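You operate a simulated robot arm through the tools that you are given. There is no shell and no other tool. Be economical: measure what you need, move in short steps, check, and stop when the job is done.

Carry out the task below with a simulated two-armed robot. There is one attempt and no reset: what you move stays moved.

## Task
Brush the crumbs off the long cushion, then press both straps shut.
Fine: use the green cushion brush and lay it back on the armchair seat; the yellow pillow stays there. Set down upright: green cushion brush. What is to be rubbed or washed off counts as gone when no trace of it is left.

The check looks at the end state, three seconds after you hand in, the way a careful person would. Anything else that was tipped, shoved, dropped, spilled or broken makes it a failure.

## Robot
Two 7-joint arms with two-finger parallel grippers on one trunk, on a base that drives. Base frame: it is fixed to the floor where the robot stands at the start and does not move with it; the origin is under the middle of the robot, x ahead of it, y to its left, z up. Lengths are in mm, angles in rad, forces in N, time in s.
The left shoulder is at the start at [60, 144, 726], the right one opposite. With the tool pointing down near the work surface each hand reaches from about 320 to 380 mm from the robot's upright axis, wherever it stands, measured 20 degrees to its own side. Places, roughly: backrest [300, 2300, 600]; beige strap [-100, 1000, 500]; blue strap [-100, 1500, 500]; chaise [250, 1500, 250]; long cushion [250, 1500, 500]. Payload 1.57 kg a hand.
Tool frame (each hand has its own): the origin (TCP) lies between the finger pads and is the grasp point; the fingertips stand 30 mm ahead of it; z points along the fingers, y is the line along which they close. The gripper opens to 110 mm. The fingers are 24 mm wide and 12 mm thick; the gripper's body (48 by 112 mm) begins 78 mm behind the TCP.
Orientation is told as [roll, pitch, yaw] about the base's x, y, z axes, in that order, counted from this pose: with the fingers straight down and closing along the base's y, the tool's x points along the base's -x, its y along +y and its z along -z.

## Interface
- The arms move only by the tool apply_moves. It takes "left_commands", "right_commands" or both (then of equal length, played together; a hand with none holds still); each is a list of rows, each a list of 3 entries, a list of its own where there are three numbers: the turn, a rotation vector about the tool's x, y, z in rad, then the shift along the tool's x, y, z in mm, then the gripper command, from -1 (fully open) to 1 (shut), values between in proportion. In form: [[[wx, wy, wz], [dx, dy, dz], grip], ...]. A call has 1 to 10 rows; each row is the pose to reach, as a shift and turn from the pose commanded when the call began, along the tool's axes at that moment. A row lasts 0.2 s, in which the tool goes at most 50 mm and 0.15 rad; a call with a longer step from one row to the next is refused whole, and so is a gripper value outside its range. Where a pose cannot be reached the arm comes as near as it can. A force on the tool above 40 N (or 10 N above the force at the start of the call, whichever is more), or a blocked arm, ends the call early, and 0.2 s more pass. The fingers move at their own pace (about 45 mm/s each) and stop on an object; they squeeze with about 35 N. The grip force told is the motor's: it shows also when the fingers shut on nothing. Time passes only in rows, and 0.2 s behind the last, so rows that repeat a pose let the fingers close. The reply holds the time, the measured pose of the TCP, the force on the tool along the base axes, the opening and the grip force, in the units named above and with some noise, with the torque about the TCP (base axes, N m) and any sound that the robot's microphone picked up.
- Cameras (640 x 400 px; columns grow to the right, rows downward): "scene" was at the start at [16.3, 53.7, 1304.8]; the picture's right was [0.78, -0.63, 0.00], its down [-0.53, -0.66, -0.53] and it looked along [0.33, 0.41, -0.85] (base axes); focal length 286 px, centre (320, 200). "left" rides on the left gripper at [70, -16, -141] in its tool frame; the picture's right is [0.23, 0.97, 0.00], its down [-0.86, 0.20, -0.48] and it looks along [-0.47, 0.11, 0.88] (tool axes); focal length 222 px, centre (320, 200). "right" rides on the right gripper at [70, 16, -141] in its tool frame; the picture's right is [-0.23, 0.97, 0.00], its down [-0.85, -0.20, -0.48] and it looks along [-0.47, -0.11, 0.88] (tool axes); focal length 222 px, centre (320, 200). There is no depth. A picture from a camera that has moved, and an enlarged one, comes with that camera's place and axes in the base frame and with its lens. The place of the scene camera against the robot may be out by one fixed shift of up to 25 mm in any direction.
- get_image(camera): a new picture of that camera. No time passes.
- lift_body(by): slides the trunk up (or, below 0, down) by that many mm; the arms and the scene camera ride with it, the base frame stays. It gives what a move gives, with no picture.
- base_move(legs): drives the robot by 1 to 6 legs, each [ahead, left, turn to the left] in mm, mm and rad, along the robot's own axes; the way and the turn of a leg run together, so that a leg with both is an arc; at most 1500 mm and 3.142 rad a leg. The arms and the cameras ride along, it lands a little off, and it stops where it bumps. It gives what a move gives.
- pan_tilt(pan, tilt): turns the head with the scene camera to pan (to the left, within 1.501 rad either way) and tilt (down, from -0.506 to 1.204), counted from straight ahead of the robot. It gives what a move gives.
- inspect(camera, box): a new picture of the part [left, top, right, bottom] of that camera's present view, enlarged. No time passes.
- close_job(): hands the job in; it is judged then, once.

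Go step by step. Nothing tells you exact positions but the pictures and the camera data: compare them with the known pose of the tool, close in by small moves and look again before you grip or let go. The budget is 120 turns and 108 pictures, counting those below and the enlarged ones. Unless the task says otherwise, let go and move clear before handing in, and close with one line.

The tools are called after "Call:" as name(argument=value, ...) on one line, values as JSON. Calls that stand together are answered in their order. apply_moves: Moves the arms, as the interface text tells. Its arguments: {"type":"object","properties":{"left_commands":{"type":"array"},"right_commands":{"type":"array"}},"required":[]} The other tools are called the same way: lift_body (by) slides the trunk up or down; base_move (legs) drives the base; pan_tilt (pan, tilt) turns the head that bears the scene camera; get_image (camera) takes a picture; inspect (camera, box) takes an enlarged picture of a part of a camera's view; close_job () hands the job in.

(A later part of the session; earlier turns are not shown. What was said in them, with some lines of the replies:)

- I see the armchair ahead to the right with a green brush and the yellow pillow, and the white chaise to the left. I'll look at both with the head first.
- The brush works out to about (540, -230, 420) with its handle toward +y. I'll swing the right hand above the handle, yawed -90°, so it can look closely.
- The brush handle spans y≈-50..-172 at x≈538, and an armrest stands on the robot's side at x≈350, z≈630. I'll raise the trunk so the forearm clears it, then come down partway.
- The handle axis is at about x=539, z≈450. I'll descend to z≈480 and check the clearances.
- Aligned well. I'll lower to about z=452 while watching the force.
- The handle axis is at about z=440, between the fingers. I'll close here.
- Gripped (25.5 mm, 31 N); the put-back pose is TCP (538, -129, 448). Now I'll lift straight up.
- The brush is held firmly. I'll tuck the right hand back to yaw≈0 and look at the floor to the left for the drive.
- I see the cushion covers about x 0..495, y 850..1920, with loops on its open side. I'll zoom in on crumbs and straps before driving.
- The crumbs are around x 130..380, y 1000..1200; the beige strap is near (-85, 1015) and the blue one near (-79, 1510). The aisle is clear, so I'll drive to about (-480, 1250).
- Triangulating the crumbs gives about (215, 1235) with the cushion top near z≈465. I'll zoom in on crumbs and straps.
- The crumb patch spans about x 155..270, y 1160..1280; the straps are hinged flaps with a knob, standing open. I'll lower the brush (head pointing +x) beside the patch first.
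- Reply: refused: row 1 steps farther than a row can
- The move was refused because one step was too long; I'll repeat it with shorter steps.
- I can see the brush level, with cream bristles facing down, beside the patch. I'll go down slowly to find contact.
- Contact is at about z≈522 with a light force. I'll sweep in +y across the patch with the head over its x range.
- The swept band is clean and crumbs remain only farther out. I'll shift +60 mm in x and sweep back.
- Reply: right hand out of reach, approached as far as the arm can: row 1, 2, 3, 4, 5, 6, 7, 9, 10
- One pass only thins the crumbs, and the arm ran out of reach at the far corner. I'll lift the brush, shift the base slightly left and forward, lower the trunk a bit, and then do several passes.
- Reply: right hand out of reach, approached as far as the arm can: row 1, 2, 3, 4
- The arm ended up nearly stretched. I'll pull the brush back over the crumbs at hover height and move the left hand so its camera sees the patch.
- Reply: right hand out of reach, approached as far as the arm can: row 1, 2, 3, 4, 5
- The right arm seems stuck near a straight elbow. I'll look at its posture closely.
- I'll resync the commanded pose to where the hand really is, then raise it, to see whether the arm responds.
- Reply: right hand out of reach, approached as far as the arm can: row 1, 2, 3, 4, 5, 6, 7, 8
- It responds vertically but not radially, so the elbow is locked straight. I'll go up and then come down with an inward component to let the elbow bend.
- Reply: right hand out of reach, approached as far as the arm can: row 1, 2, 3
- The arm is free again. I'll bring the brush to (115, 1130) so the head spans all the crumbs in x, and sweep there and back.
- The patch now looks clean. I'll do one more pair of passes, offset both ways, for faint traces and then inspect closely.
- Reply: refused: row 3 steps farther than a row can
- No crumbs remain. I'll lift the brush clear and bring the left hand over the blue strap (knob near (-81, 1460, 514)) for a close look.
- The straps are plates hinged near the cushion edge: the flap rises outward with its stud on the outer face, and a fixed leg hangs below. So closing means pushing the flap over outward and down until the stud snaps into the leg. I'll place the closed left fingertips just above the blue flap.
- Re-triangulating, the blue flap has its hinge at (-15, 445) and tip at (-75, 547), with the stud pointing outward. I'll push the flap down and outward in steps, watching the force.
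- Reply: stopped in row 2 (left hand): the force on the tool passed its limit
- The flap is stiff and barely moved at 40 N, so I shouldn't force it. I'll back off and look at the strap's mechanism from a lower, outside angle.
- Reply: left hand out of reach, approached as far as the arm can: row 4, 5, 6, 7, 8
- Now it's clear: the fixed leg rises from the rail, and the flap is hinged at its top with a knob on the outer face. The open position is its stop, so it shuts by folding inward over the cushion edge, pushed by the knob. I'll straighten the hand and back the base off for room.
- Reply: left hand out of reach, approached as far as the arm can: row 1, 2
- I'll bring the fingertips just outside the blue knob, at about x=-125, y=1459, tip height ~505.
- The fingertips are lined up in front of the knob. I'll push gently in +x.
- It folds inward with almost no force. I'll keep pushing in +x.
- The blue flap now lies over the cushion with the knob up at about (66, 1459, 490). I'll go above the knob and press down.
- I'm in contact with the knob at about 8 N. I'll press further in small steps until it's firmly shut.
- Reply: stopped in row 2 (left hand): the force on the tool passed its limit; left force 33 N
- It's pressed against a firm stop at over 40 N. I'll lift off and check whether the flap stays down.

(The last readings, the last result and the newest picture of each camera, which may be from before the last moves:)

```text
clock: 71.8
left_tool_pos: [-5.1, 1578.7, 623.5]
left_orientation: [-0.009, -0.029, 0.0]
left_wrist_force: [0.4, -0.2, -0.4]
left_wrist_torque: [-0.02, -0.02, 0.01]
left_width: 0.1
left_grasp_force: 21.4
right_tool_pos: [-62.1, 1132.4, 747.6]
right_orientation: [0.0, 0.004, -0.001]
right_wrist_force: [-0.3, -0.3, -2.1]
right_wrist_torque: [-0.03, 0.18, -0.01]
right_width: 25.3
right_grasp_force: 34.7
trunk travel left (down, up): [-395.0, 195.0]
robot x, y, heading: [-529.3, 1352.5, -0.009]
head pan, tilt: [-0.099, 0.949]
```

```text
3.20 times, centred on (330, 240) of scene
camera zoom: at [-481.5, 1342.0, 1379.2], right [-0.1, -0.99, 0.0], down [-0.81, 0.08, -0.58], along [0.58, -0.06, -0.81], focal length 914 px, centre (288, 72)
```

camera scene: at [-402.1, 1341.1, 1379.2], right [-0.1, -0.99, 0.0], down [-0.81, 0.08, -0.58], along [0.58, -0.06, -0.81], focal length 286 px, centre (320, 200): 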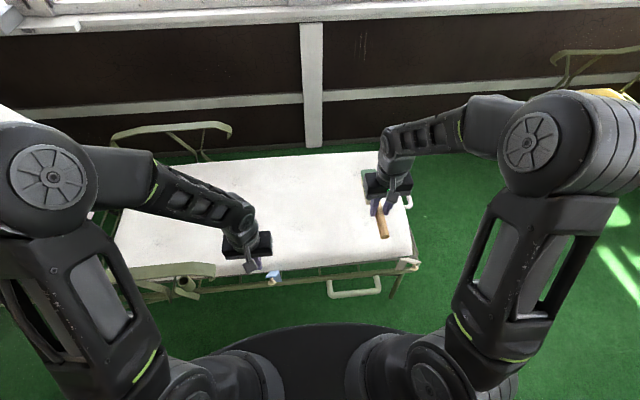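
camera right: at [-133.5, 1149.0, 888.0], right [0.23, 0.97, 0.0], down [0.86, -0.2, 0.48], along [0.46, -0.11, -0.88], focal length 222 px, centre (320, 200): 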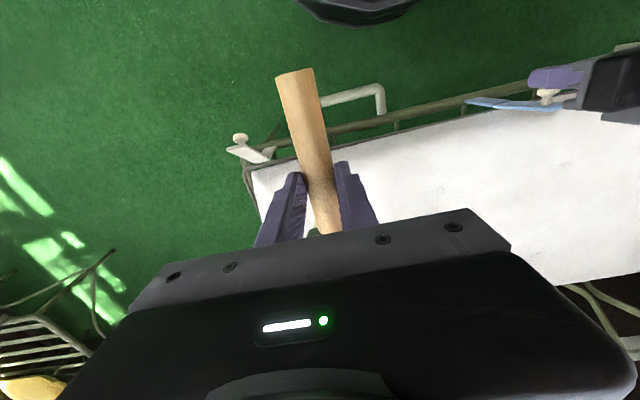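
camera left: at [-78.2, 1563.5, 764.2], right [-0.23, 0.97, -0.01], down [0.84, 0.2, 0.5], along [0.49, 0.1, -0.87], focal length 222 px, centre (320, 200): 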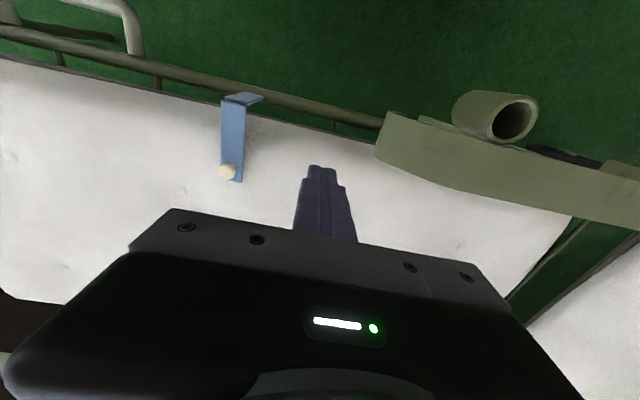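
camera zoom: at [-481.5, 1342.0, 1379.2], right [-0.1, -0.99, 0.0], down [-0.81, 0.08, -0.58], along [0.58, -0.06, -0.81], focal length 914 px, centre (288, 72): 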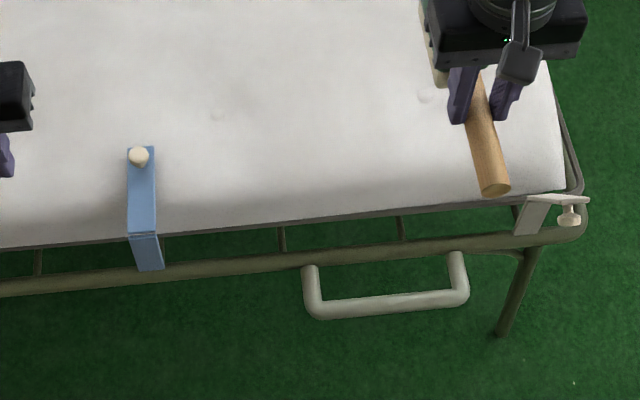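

The blue strap lies flat and stays shut. The beige knob triangulates to (-84, 1000, 515), so I'll drive 459 mm toward -y to repeat the same motion there.

Call:
base_move(legs=[[0, -459, 0]])

Call:
apply_moves(left_commands=[[[0, 0, 0], [35, 0, 0], 1], [[0, 0, 0], [70, 0, 0], 1], [[0, 0, 0], [105, 0, 0], 1], [[0, 0, 0], [120, 0, 0], 1], [[0, 0, 0], [120, 0, 0], 1]])

Call:
get_image(camera="left")

Call:
inspect(camera="scene", box=[230, 170, 370, 280])

```text
clock: 74.5
left_tool_pos: [-5.4, 1122.0, 623.7]
left_orientation: [-0.012, -0.028, 0.001]
left_wrist_force: [0.0, 0.4, -0.6]
left_wrist_torque: [0.0, 0.02, 0.02]
left_width: 0.1
left_grasp_force: 21.3
right_tool_pos: [-65.3, 674.6, 747.8]
right_orientation: [0.0, 0.003, -0.005]
right_wrist_force: [-0.3, -0.7, -1.7]
right_wrist_torque: [-0.02, 0.21, 0.0]
right_width: 25.1
right_grasp_force: 34.9
trunk travel left (down, up): [-395.0, 195.0]
robot x, y, heading: [-531.3, 891.2, 0.002]
head pan, tilt: [-0.099, 0.949]
```

```text
clock: 75.7
left_tool_pos: [-126.4, 1122.8, 621.1]
left_orientation: [-0.009, -0.028, -0.001]
left_wrist_force: [0.4, 0.5, -0.2]
left_wrist_torque: [-0.01, 0.03, 0.01]
left_width: 0.0
left_grasp_force: 21.2
right_tool_pos: [-64.2, 675.1, 747.6]
right_orientation: [-0.001, 0.003, -0.002]
right_wrist_force: [0.8, 0.7, -3.1]
right_wrist_torque: [-0.01, 0.16, 0.02]
right_width: 25.3
right_grasp_force: 35.2
trunk travel left (down, up): [-395.0, 195.0]
robot x, y, heading: [-530.1, 895.8, -0.0]
head pan, tilt: [-0.099, 0.949]
```

```text
42 pictures are left
camera left: at [-199.3, 1106.5, 760.0], right [-0.23, 0.97, -0.01], down [0.84, 0.2, 0.5], along [0.49, 0.1, -0.87], focal length 222 px, centre (320, 200)
```

left: 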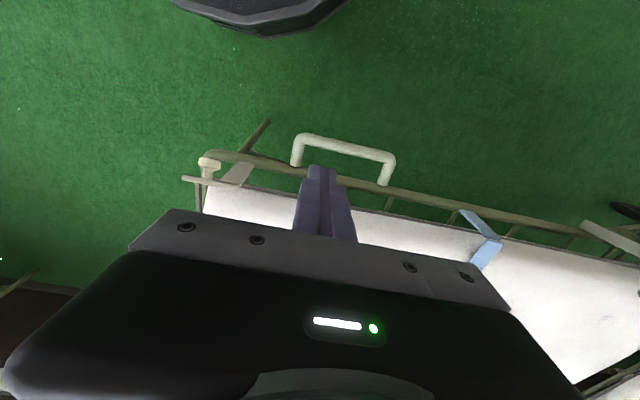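

```text
3.64 times, centred on (300, 225) of scene
camera zoom: at [-482.7, 885.6, 1379.2], right [-0.1, -0.99, 0.0], down [-0.81, 0.08, -0.58], along [0.58, -0.06, -0.81], focal length 1039 px, centre (393, 109)
```

zoom: 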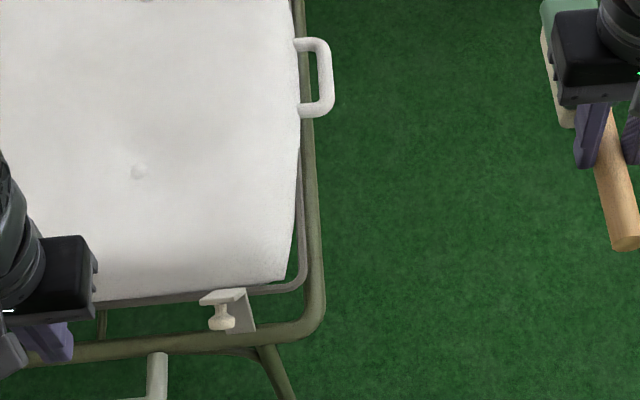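

The beige knob is confirmed at about (-80, 999, 515). I'll line the fingertips up outside it.

Call:
apply_moves(left_commands=[[[0, 0, 0], [2, -40, 0], 1], [[0, 0, 0], [2, -80, 10], 1], [[0, 0, 0], [2, -123, 30], 1], [[0, 0, 0], [2, -123, 60], 1], [[0, 0, 0], [2, -123, 80], 1], [[0, 0, 0], [2, -123, 80], 1]])

Call:
inspect(camera="scene", box=[230, 170, 370, 280])

```text
clock: 77.1
left_tool_pos: [-125.3, 998.1, 542.6]
left_orientation: [-0.007, -0.027, -0.001]
left_wrist_force: [0.6, -0.3, 0.3]
left_wrist_torque: [0.0, 0.0, 0.02]
left_width: 0.1
left_grasp_force: 21.3
right_tool_pos: [-63.4, 675.4, 747.6]
right_orientation: [0.001, 0.003, -0.003]
right_wrist_force: [-0.7, 0.0, -2.9]
right_wrist_torque: [0.01, 0.22, 0.01]
right_width: 25.2
right_grasp_force: 35.1
trunk travel left (down, up): [-395.0, 195.0]
robot x, y, heading: [-528.9, 894.4, -0.005]
head pan, tilt: [-0.099, 0.949]
```

```text
3.64 times, centred on (300, 225) of scene
camera zoom: at [-482.8, 885.5, 1379.2], right [-0.1, -0.99, 0.0], down [-0.81, 0.08, -0.58], along [0.58, -0.06, -0.81], focal length 1039 px, centre (393, 109)
```

zoom: 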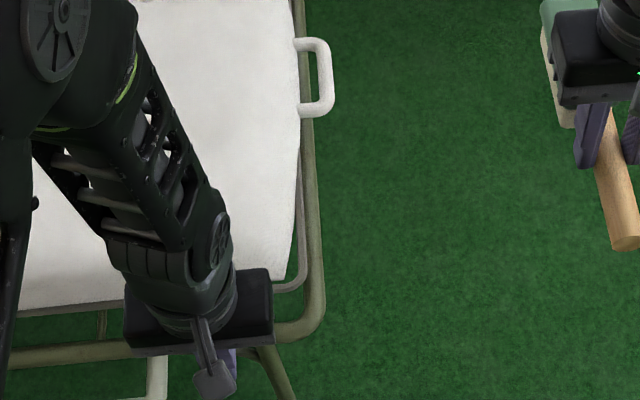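

Aligned. I'll push the beige flap inward the same way.

Call:
apply_moves(left_commands=[[[0, 0, 0], [-14, 0, 0], 1], [[0, 0, 0], [-28, 0, 0], 1], [[0, 0, 0], [-42, 0, 0], 1], [[0, 0, 0], [-56, 0, 0], 1], [[0, 0, 0], [-70, 0, 0], 1], [[0, 0, 0], [-84, 0, 0], 1], [[0, 0, 0], [-98, 0, 0], 1], [[0, 0, 0], [-112, 0, 0], 1], [[0, 0, 0], [-124, 0, 0], 1], [[0, 0, 0], [-130, 0, 0], 1]])

Call:
inspect(camera="scene", box=[230, 150, 370, 280])

Call:
get_image(camera="right")

```text
clock: 79.3
left_tool_pos: [3.0, 999.5, 545.7]
left_orientation: [-0.007, -0.029, -0.002]
left_wrist_force: [0.0, -0.8, -0.4]
left_wrist_torque: [0.02, -0.01, -0.01]
left_width: 0.0
left_grasp_force: 21.4
right_tool_pos: [-65.8, 674.7, 746.9]
right_orientation: [-0.001, 0.004, -0.003]
right_wrist_force: [0.7, -0.5, -1.2]
right_wrist_torque: [-0.01, 0.2, 0.04]
right_width: 25.3
right_grasp_force: 35.1
trunk travel left (down, up): [-395.0, 195.0]
robot x, y, heading: [-527.2, 894.4, -0.006]
head pan, tilt: [-0.099, 0.949]
```

```text
3.08 times, centred on (300, 215) of scene
camera zoom: at [-482.7, 885.6, 1379.2], right [-0.1, -0.99, 0.0], down [-0.81, 0.08, -0.58], along [0.58, -0.06, -0.81], focal length 879 px, centre (382, 154)
```

zoom: 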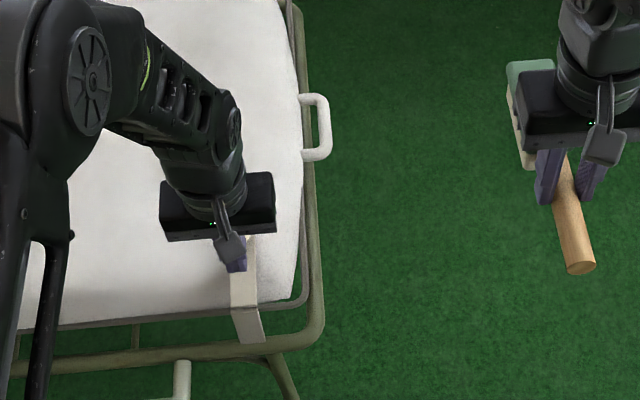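

```text
38 pictures are left
camera right: at [-135.3, 692.6, 888.0], right [0.23, 0.97, 0.0], down [0.86, -0.2, 0.48], along [0.46, -0.11, -0.88], focal length 222 px, centre (320, 200)
```

right: 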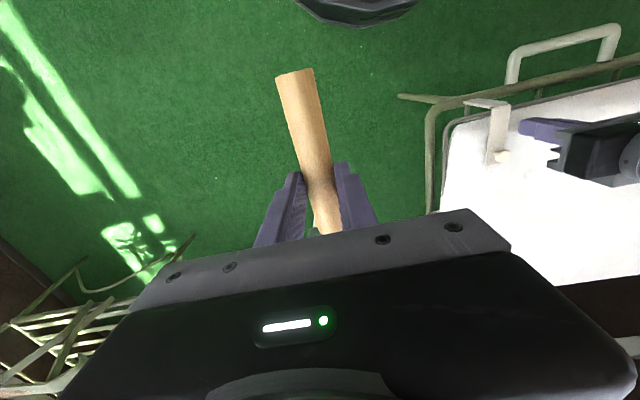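

The beige flap folded over as well. Now I'll press down on its knob at x≈67.

Call:
apply_moves(left_commands=[[[0, 0, 0], [0, 1, -25], 1], [[0, 0, 0], [-32, 1, -25], 1], [[0, 0, 0], [-64, 1, -25], 1], [[0, 0, 0], [-64, 1, -5], 1], [[0, 0, 0], [-64, 1, 10], 1], [[0, 0, 0], [-64, 1, 22], 1], [[0, 0, 0], [-64, 1, 32], 1], [[0, 0, 0], [-64, 1, 38], 1]])

Call:
apply_moves(left_commands=[[[0, 0, 0], [0, 0, 4], 1], [[0, 0, 0], [0, 0, 8], 1], [[0, 0, 0], [0, 0, 12], 1], [[0, 0, 0], [0, 0, 16], 1]])

Call:
inspect(camera="right", box=[400, 50, 640, 220])

```text
clock: 81.1
left_tool_pos: [69.2, 998.9, 511.3]
left_orientation: [-0.008, -0.033, -0.002]
left_wrist_force: [-4.4, 1.4, 15.5]
left_wrist_torque: [0.02, 0.11, 0.01]
left_width: 0.1
left_grasp_force: 21.2
right_tool_pos: [-64.9, 675.9, 747.8]
right_orientation: [0.001, 0.001, -0.004]
right_wrist_force: [0.0, -0.3, -2.1]
right_wrist_torque: [-0.04, 0.21, 0.02]
right_width: 25.3
right_grasp_force: 34.5
trunk travel left (down, up): [-395.0, 195.0]
robot x, y, heading: [-528.0, 895.4, -0.007]
head pan, tilt: [-0.099, 0.949]
```

```text
clock: 81.6
left_tool_pos: [69.6, 999.9, 510.5]
left_orientation: [-0.009, -0.031, 0.0]
left_wrist_force: [-14.0, 3.5, 29.1]
left_wrist_torque: [0.08, 0.49, -0.14]
left_width: 0.0
left_grasp_force: 21.6
right_tool_pos: [-66.5, 675.8, 750.2]
right_orientation: [0.0, 0.002, -0.003]
right_wrist_force: [-0.9, -0.1, -2.4]
right_wrist_torque: [-0.01, 0.18, 0.0]
right_width: 25.3
right_grasp_force: 35.2
trunk travel left (down, up): [-395.0, 195.0]
robot x, y, heading: [-528.1, 896.6, -0.003]
head pan, tilt: [-0.099, 0.949]
stopped in row 2 (left hand): the force on the tool passed its limit (the readings are from after the stop); the commanded pose is now the measured one
```

```text
2.35 times, centred on (520, 135) of right
camera zoom: at [-137.6, 692.7, 889.1], right [0.23, 0.97, 0.0], down [0.86, -0.2, 0.48], along [0.46, -0.11, -0.88], focal length 523 px, centre (-151, 353)
```

zoom: 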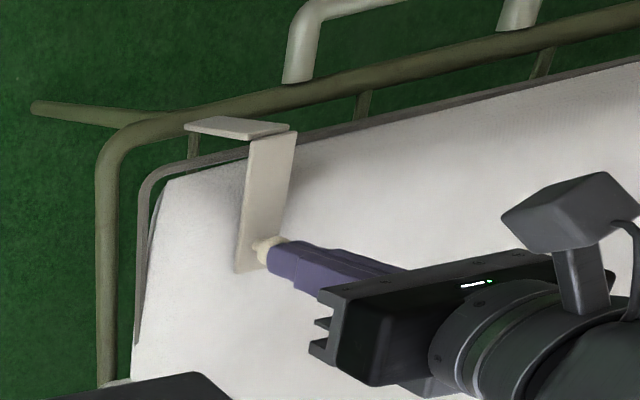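

It pressed to the same stop as the blue one. I'll lift the left hand away, and check both straps.

Call:
apply_moves(left_commands=[[[0, 0, 0], [0, 0, -35], 1], [[0, 0, 0], [10, 10, -75], 1], [[0, 0, 0], [25, 30, -110], 1], [[0, 0, 0], [45, 50, -140], 1], [[0, 0, 0], [70, 70, -165], 1], [[0, 0, 0], [95, 95, -180], 1], [[0, 0, 0], [120, 125, -190], 1], [[0, 0, 0], [140, 160, -200], 1], [[0, 0, 0], [150, 200, -200], 1]])

Call:
get_image(camera="left")

Call:
inspect(camera="right", box=[400, 50, 640, 220])

```text
clock: 83.6
left_tool_pos: [-86.4, 1202.3, 701.4]
left_orientation: [-0.01, -0.031, -0.002]
left_wrist_force: [-0.2, 0.2, -0.5]
left_wrist_torque: [0.03, -0.01, -0.02]
left_width: 0.0
left_grasp_force: 21.4
right_tool_pos: [-64.5, 675.3, 748.8]
right_orientation: [0.002, 0.003, -0.003]
right_wrist_force: [-0.7, 1.2, -2.0]
right_wrist_torque: [-0.03, 0.19, -0.03]
right_width: 25.2
right_grasp_force: 34.9
trunk travel left (down, up): [-395.0, 195.0]
robot x, y, heading: [-531.2, 893.9, -0.004]
head pan, tilt: [-0.099, 0.949]
```

```text
36 pictures are left
camera left: at [-159.3, 1186.4, 841.0], right [-0.23, 0.97, -0.02], down [0.84, 0.2, 0.5], along [0.49, 0.1, -0.86], focal length 222 px, centre (320, 200)
```

left: 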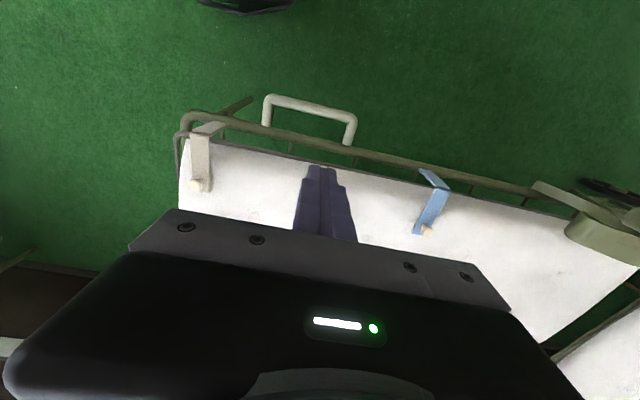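

```text
2.35 times, centred on (520, 135) of right
camera zoom: at [-135.5, 692.9, 888.1], right [0.23, 0.97, 0.0], down [0.86, -0.2, 0.48], along [0.46, -0.11, -0.88], focal length 523 px, centre (-151, 353)
```

zoom: 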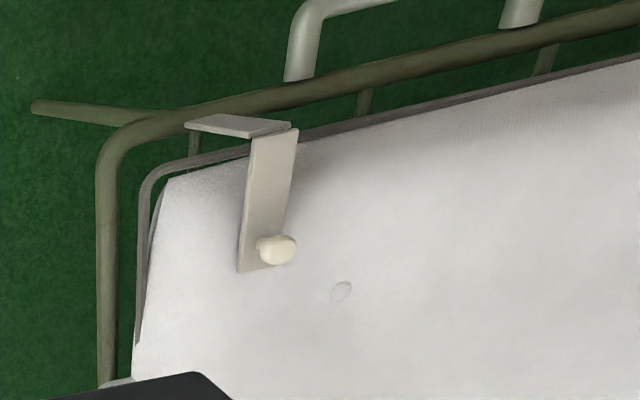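

Both straps lie shut. One last look at the formerly crumbed area (including where the brush stood) with the scene camera, before returning the brush.

Call:
pan_tilt(pan=0.45, tilt=0.8)

Call:
get_image(camera="scene")

```text
clock: 84.6
left_tool_pos: [-85.0, 1200.8, 700.8]
left_orientation: [-0.009, -0.031, 0.0]
left_wrist_force: [0.3, -0.5, 0.3]
left_wrist_torque: [-0.02, -0.01, -0.01]
left_width: 0.2
left_grasp_force: 21.4
right_tool_pos: [-65.1, 675.8, 747.4]
right_orientation: [0.001, 0.004, -0.003]
right_wrist_force: [0.4, -0.1, -2.6]
right_wrist_torque: [-0.01, 0.21, 0.05]
right_width: 25.1
right_grasp_force: 35.2
trunk travel left (down, up): [-395.0, 195.0]
robot x, y, heading: [-531.7, 892.0, -0.006]
head pan, tilt: [0.45, 0.799]
```

```text
34 pictures are left
camera scene: at [-482.4, 928.0, 1390.7], right [0.43, -0.9, 0.0], down [-0.65, -0.31, -0.7], along [0.63, 0.3, -0.72], focal length 286 px, centre (320, 200)
```

scene: 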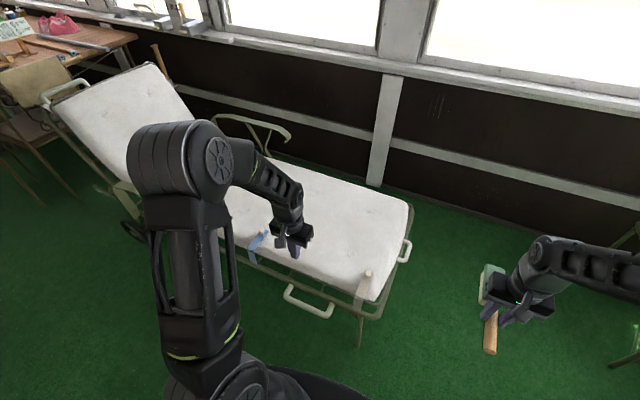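

Call:
inspect(camera="scene", box=[260, 150, 420, 310])

```text
2.50 times, centred on (340, 230) of scene
camera zoom: at [-482.4, 928.0, 1390.7], right [0.43, -0.9, 0.0], down [-0.65, -0.31, -0.7], along [0.63, 0.3, -0.72], focal length 714 px, centre (270, 125)
```

zoom: 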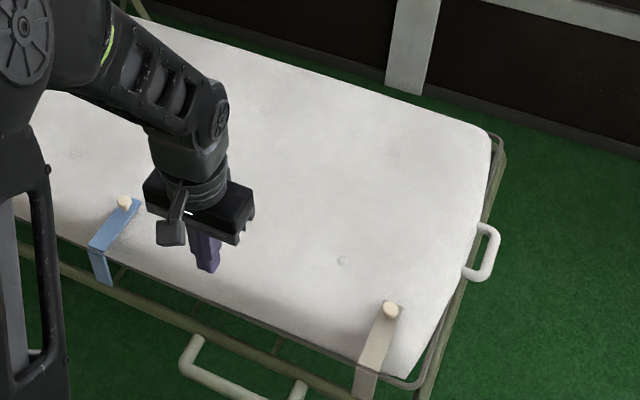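

The cushion is clean. I'll raise the trunk and drive back along the known-free path to the armchair.

Call:
lift_body(by=80)

Call:
base_move(legs=[[0, -548, 0], [280, 0, 0], [250, -344, 0]])

Call:
pan_tilt(pan=-0.1, tilt=0.9)

Call:
get_image(camera="scene")

```text
clock: 85.8
left_tool_pos: [-86.0, 1201.8, 782.7]
left_orientation: [-0.008, -0.031, -0.001]
left_wrist_force: [0.1, -0.1, -0.4]
left_wrist_torque: [-0.01, 0.02, -0.02]
left_width: 0.1
left_grasp_force: 21.1
right_tool_pos: [-65.3, 676.0, 827.5]
right_orientation: [0.001, 0.004, -0.002]
right_wrist_force: [-0.8, -0.8, -3.1]
right_wrist_torque: [-0.03, 0.18, -0.03]
right_width: 25.3
right_grasp_force: 34.7
trunk travel left (down, up): [-475.0, 115.0]
robot x, y, heading: [-529.3, 891.9, -0.003]
head pan, tilt: [0.45, 0.799]
```

```text
clock: 92.7
left_tool_pos: [443.2, 309.8, 782.0]
left_orientation: [-0.009, -0.032, -0.001]
left_wrist_force: [-0.6, -0.5, -1.3]
left_wrist_torque: [0.06, -0.04, 0.01]
left_width: 0.0
left_grasp_force: 21.2
right_tool_pos: [464.1, -217.6, 827.6]
right_orientation: [0.0, 0.005, -0.004]
right_wrist_force: [0.1, -0.4, -2.5]
right_wrist_torque: [-0.01, 0.18, -0.02]
right_width: 25.1
right_grasp_force: 35.4
trunk travel left (down, up): [-475.0, 115.0]
robot x, y, heading: [2.2, 2.9, -0.005]
head pan, tilt: [0.45, 0.799]
```

```text
clock: 93.7
left_tool_pos: [443.7, 309.7, 782.1]
left_orientation: [-0.008, -0.032, 0.0]
left_wrist_force: [0.7, -1.0, -0.7]
left_wrist_torque: [0.0, 0.0, -0.01]
left_width: 0.2
left_grasp_force: 20.7
right_tool_pos: [463.7, -216.4, 828.2]
right_orientation: [0.0, 0.003, -0.003]
right_wrist_force: [0.9, 0.1, -3.0]
right_wrist_torque: [-0.06, 0.21, -0.01]
right_width: 25.5
right_grasp_force: 34.3
trunk travel left (down, up): [-475.0, 115.0]
robot x, y, heading: [-1.4, 2.6, -0.002]
head pan, tilt: [-0.099, 0.901]
```

```text
32 pictures are left
camera scene: at [48.5, -6.1, 1462.8], right [-0.1, -0.99, 0.0], down [-0.78, 0.08, -0.62], along [0.62, -0.06, -0.78], focal length 286 px, centre (320, 200)
```

scene: 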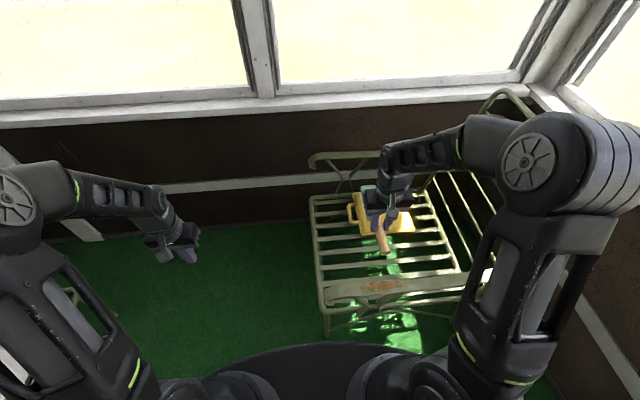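

I'm back beside the armchair. I'll rotate the brush to its original direction and bring it above its old spot.

Call:
apply_moves(right_commands=[[[0, 0, 0.15], [-8, 9, 0], 1], [[0, 0, 0.3], [-16, 18, 0], 1], [[0, 0, 0.45], [-24, 27, 0], 1], [[0, 0, 0.6], [-32, 36, 0], 1], [[0, 0, 0.75], [-40, 45, 0], 1], [[0, 0, 0.9], [-48, 54, 0], 1], [[0, 0, 1.05], [-56, 63, 0], 1], [[0, 0, 1.2], [-64, 72, 0], 1], [[0, 0, 1.35], [-70, 81, 0], 1], [[0, 0, 1.5], [-74, 88, 0], 1]])

Call:
apply_moves(right_commands=[[[0, 0, 0.067], [0, 0, 40], 1], [[0, 0, 0.067], [0, 0, 85], 1], [[0, 0, 0.067], [0, 0, 130], 1], [[0, 0, 0.067], [0, 0, 175], 1], [[0, 0, 0.067], [0, 0, 220], 1], [[0, 0, 0.067], [0, 0, 265], 1], [[0, 0, 0.067], [0, 0, 300], 1], [[0, 0, 0.067], [0, 0, 300], 1]])

Call:
get_image(camera="right")

Call:
inspect(camera="scene", box=[290, 170, 470, 310])

```text
clock: 95.9
left_tool_pos: [443.6, 310.1, 782.5]
left_orientation: [-0.007, -0.031, -0.001]
left_wrist_force: [0.6, -0.4, -0.5]
left_wrist_torque: [0.01, -0.04, 0.0]
left_width: 0.0
left_grasp_force: 21.2
right_tool_pos: [538.3, -127.1, 827.1]
right_orientation: [-0.002, -0.001, -1.506]
right_wrist_force: [-0.3, -0.8, -2.9]
right_wrist_torque: [0.22, -0.03, 0.01]
right_width: 25.1
right_grasp_force: 35.0
trunk travel left (down, up): [-475.0, 115.0]
robot x, y, heading: [-1.2, 0.3, -0.003]
head pan, tilt: [-0.099, 0.901]
```

```text
clock: 97.7
left_tool_pos: [443.4, 309.9, 781.8]
left_orientation: [-0.009, -0.032, 0.0]
left_wrist_force: [-0.6, 0.2, 0.2]
left_wrist_torque: [-0.01, 0.0, -0.01]
left_width: 0.2
left_grasp_force: 20.6
right_tool_pos: [535.5, -129.5, 526.5]
right_orientation: [-0.004, -0.001, -1.571]
right_wrist_force: [-0.1, 0.6, -2.6]
right_wrist_torque: [0.22, -0.01, -0.03]
right_width: 24.9
right_grasp_force: 34.8
trunk travel left (down, up): [-475.0, 115.0]
robot x, y, heading: [0.5, 2.0, -0.002]
head pan, tilt: [-0.099, 0.901]
```

```text
31 pictures are left
camera right: at [552.3, -58.1, 666.3], right [0.97, -0.23, 0.0], down [-0.2, -0.86, 0.48], along [-0.11, -0.47, -0.88], focal length 222 px, centre (320, 200)
```

right: 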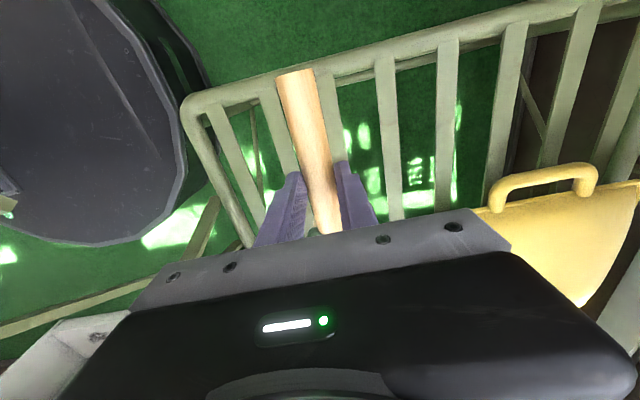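

```text
2.86 times, centred on (380, 240) of scene
camera zoom: at [48.5, -6.1, 1462.8], right [-0.1, -0.99, 0.0], down [-0.78, 0.08, -0.62], along [0.62, -0.06, -0.78], focal length 816 px, centre (149, 86)
```

zoom: 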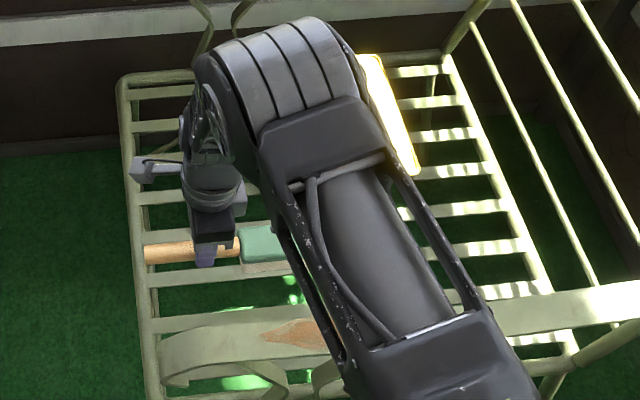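

It's above the old spot. I'll lower to just above the slats, then creep to contact.

Call:
apply_moves(right_commands=[[[0, 0, 0], [0, 2, 25], 1], [[0, 0, 0], [0, 2, 50], 1], [[0, 0, 0], [0, 2, 66], 1], [[0, 0, 0], [0, 2, 72], 1], [[0, 0, 0], [0, 2, 72], 1]])

Call:
apply_moves(right_commands=[[[0, 0, 0], [0, 0, 3], 1], [[0, 0, 0], [0, 0, 6], 1], [[0, 0, 0], [0, 0, 6], 1]])

Call:
get_image(camera="right")

```text
clock: 98.9
left_tool_pos: [443.6, 311.6, 782.3]
left_orientation: [-0.008, -0.031, 0.0]
left_wrist_force: [-0.8, -0.2, 0.7]
left_wrist_torque: [0.0, 0.0, 0.04]
left_width: 0.0
left_grasp_force: 21.3
right_tool_pos: [538.6, -128.1, 455.5]
right_orientation: [-0.004, 0.0, -1.57]
right_wrist_force: [0.2, -0.6, -1.9]
right_wrist_torque: [0.17, -0.02, 0.0]
right_width: 25.0
right_grasp_force: 35.1
trunk travel left (down, up): [-475.0, 115.0]
robot x, y, heading: [-0.0, 5.2, -0.01]
head pan, tilt: [-0.099, 0.901]
```

```text
clock: 99.7
left_tool_pos: [442.6, 310.0, 782.2]
left_orientation: [-0.007, -0.032, 0.0]
left_wrist_force: [0.4, 0.1, -0.4]
left_wrist_torque: [0.0, -0.01, -0.04]
left_width: 0.0
left_grasp_force: 21.7
right_tool_pos: [538.7, -128.8, 448.8]
right_orientation: [-0.002, 0.0, -1.571]
right_wrist_force: [1.2, 0.5, -2.3]
right_wrist_torque: [0.21, -0.02, 0.01]
right_width: 25.5
right_grasp_force: 35.1
trunk travel left (down, up): [-475.0, 115.0]
robot x, y, heading: [-2.7, 0.4, -0.004]
head pan, tilt: [-0.099, 0.901]
```

```text
29 pictures are left
camera right: at [554.6, -58.1, 589.3], right [0.97, -0.23, 0.0], down [-0.2, -0.85, 0.48], along [-0.11, -0.47, -0.88], focal length 222 px, centre (320, 200)
```

right: 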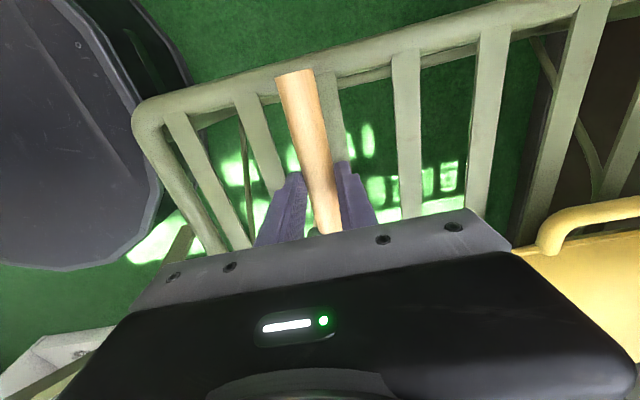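

The view matches the original pick-up view, but the weight is still on the hand. I'll creep down until it touches.

Call:
apply_moves(right_commands=[[[0, 0, 0], [0, 0, 1], 1], [[0, 0, 0], [0, 0, 2], 1], [[0, 0, 0], [0, 0, 2], 1]])

Call:
apply_moves(right_commands=[[[0, 0, 0], [0, 0, 1], 1], [[0, 0, 0], [0, 0, 2], 1], [[0, 0, 0], [0, 0, 2], 1]])

```text
clock: 100.5
left_tool_pos: [442.0, 310.2, 782.4]
left_orientation: [-0.009, -0.031, -0.001]
left_wrist_force: [0.2, 0.5, -0.4]
left_wrist_torque: [-0.02, 0.0, -0.01]
left_width: 0.0
left_grasp_force: 21.4
right_tool_pos: [539.4, -127.3, 448.4]
right_orientation: [-0.002, 0.0, -1.572]
right_wrist_force: [-3.1, 0.1, 15.1]
right_wrist_torque: [-0.67, 0.12, -0.14]
right_width: 25.3
right_grasp_force: 35.1
trunk travel left (down, up): [-475.0, 115.0]
robot x, y, heading: [-2.5, 3.7, 0.001]
head pan, tilt: [-0.099, 0.901]
```

```text
clock: 101.3
left_tool_pos: [443.6, 311.0, 782.2]
left_orientation: [-0.01, -0.032, 0.001]
left_wrist_force: [-0.7, 0.0, 0.3]
left_wrist_torque: [0.01, 0.01, -0.03]
left_width: 0.2
left_grasp_force: 20.9
right_tool_pos: [538.9, -127.8, 446.6]
right_orientation: [0.0, 0.0, -1.569]
right_wrist_force: [-0.5, 2.3, 19.6]
right_wrist_torque: [-0.69, -0.03, -0.04]
right_width: 25.5
right_grasp_force: 35.0
trunk travel left (down, up): [-475.0, 115.0]
robot x, y, heading: [0.2, 1.2, -0.005]
head pan, tilt: [-0.099, 0.901]
```

It's resting on the slats. I'll ease up 2.5 mm to relieve the load and open the fingers gradually.

Call:
apply_moves(right_commands=[[[0, 0, 0], [0, 0, -2.5], 1], [[0, 0, 0], [0, 0, -2.5], 0.5], [[0, 0, 0], [0, 0, -2.5], 0.3], [[0, 0, 0], [0, 0, -2.5], 0], [[0, 0, 0], [0, 0, -2.5], -0.4], [[0, 0, 0], [0, 0, -2.5], -0.8], [[0, 0, 0], [0, 0, -2.5], -0.8], [[0, 0, 0], [0, 0, -2.5], -0.8]])

Call:
get_image(camera="right")

```text
clock: 103.1
left_tool_pos: [443.1, 310.2, 781.2]
left_orientation: [-0.009, -0.03, 0.0]
left_wrist_force: [0.2, -0.3, -0.3]
left_wrist_torque: [-0.03, 0.0, 0.0]
left_width: 0.0
left_grasp_force: 21.7
right_tool_pos: [538.7, -128.8, 447.3]
right_orientation: [-0.004, 0.001, -1.57]
right_wrist_force: [0.4, -0.4, 0.2]
right_wrist_torque: [0.0, 0.0, 0.02]
right_width: 98.8
right_grasp_force: 0.0
trunk travel left (down, up): [-475.0, 115.0]
robot x, y, heading: [-1.2, 1.3, -0.004]
head pan, tilt: [-0.099, 0.901]
```

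```text
28 pictures are left
camera right: at [554.0, -58.0, 588.0], right [0.97, -0.23, 0.0], down [-0.2, -0.85, 0.48], along [-0.11, -0.47, -0.88], focal length 222 px, centre (320, 200)
```

right: 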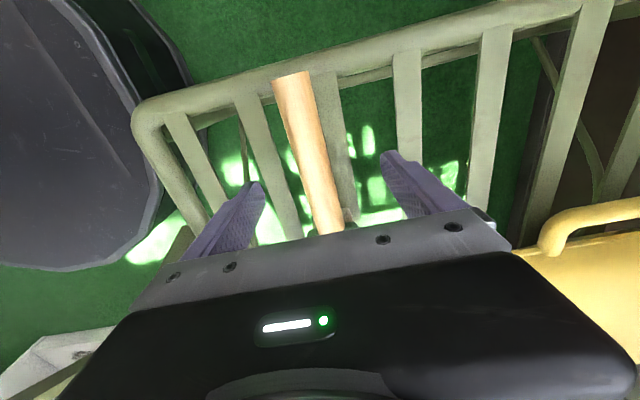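

The brush rests freely. I'll raise the hand straight up and check.

Call:
apply_moves(right_commands=[[[0, 0, 0], [0, 0, -20], -0.8], [[0, 0, 0], [0, 0, -55], -0.8], [[0, 0, 0], [0, 0, -100], -0.8], [[0, 0, 0], [0, 0, -145], -0.8], [[0, 0, 0], [0, 0, -190], -0.8], [[0, 0, 0], [0, 0, -235], -0.8], [[0, 0, 0], [0, 0, -280], -0.8], [[0, 0, 0], [0, 0, -320], -0.8]])

Call:
get_image(camera="right")

Call:
inspect(camera="scene", box=[290, 170, 470, 310])

```text
clock: 104.9
left_tool_pos: [442.7, 310.5, 781.3]
left_orientation: [-0.008, -0.031, 0.0]
left_wrist_force: [0.0, -0.2, 0.0]
left_wrist_torque: [0.02, 0.05, -0.01]
left_width: 0.0
left_grasp_force: 21.4
right_tool_pos: [539.9, -126.8, 767.6]
right_orientation: [-0.003, 0.0, -1.571]
right_wrist_force: [0.4, -0.2, -0.1]
right_wrist_torque: [0.01, -0.04, -0.06]
right_width: 99.4
right_grasp_force: 0.0
trunk travel left (down, up): [-475.0, 115.0]
robot x, y, heading: [0.4, 1.0, -0.002]
head pan, tilt: [-0.099, 0.901]
```

```text
27 pictures are left
camera right: at [555.7, -57.1, 907.9], right [0.97, -0.23, 0.0], down [-0.2, -0.85, 0.48], along [-0.11, -0.47, -0.88], focal length 222 px, centre (320, 200)
```

right: 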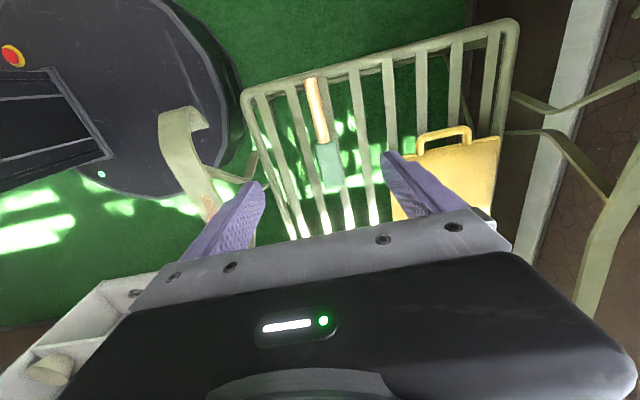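

```text
2.86 times, centred on (380, 240) of scene
camera zoom: at [47.9, -6.1, 1462.8], right [-0.1, -0.99, 0.0], down [-0.78, 0.08, -0.62], along [0.62, -0.06, -0.78], focal length 816 px, centre (149, 86)
```

zoom: 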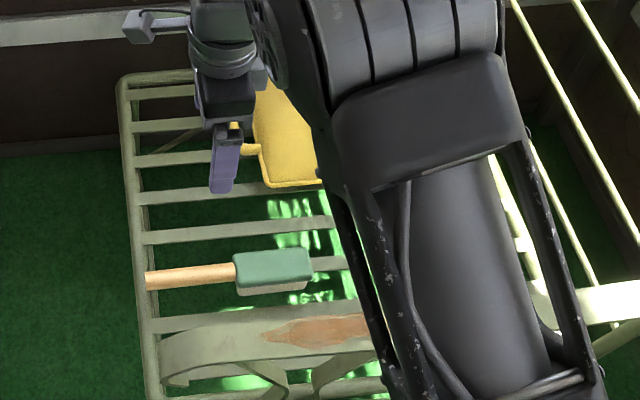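

The brush is back upright on the seat and the pillow is untouched. One last check that the straps stayed shut.

Call:
pan_tilt(pan=1.4, tilt=0.7)

Call:
inspect(camera="scene", box=[220, 60, 440, 220])

Call:
inspect(camera="right", box=[270, 60, 370, 210])

```text
clock: 106.5
left_tool_pos: [443.9, 310.8, 782.3]
left_orientation: [-0.008, -0.033, 0.0]
left_wrist_force: [-1.3, 0.1, 0.1]
left_wrist_torque: [0.01, 0.0, 0.04]
left_width: 0.0
left_grasp_force: 21.3
right_tool_pos: [542.0, -126.7, 767.2]
right_orientation: [-0.005, -0.001, -1.571]
right_wrist_force: [0.3, 0.5, -0.6]
right_wrist_torque: [-0.04, 0.0, 0.02]
right_width: 99.0
right_grasp_force: 0.0
trunk travel left (down, up): [-475.0, 115.0]
robot x, y, heading: [0.8, 1.3, -0.001]
head pan, tilt: [1.4, 0.7]
```

```text
2.50 times, centred on (330, 140) of scene
camera zoom: at [-11.9, 85.4, 1479.0], right [0.98, -0.17, 0.0], down [-0.11, -0.63, -0.76], along [0.13, 0.75, -0.64], focal length 714 px, centre (295, 350)
```

zoom: 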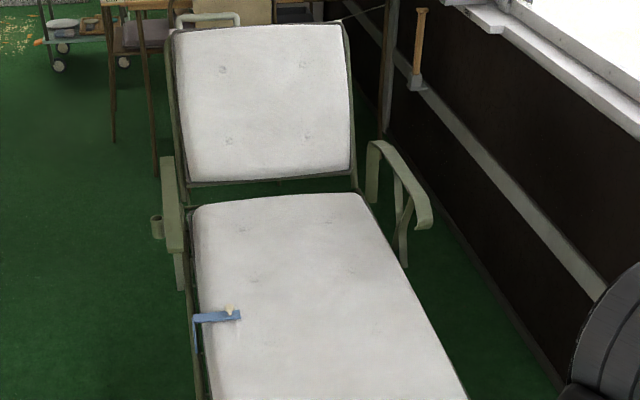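

```text
2.67 times, centred on (320, 135) of right
camera zoom: at [556.3, -57.1, 907.2], right [0.97, -0.23, 0.0], down [-0.2, -0.85, 0.48], along [-0.11, -0.47, -0.88], focal length 592 px, centre (320, 373)
```

zoom: 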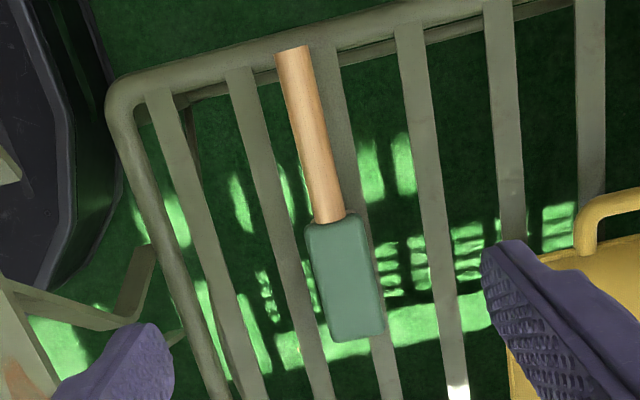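

Everything is in place: the cushion is clean, both straps are shut, and the brush lies on the seat beside the untouched pillow. I'm handing in.

Call:
close_job()

```text
The job is handed in.
```

The crumbs are brushed off the long cushion, both straps are pressed shut, and the green brush is back upright on the armchair seat next to the yellow pillow, which wasn't touched. I heard no click from either strap, but each was pressed to a firm stop at about 40 N. Both were still down after I let go.
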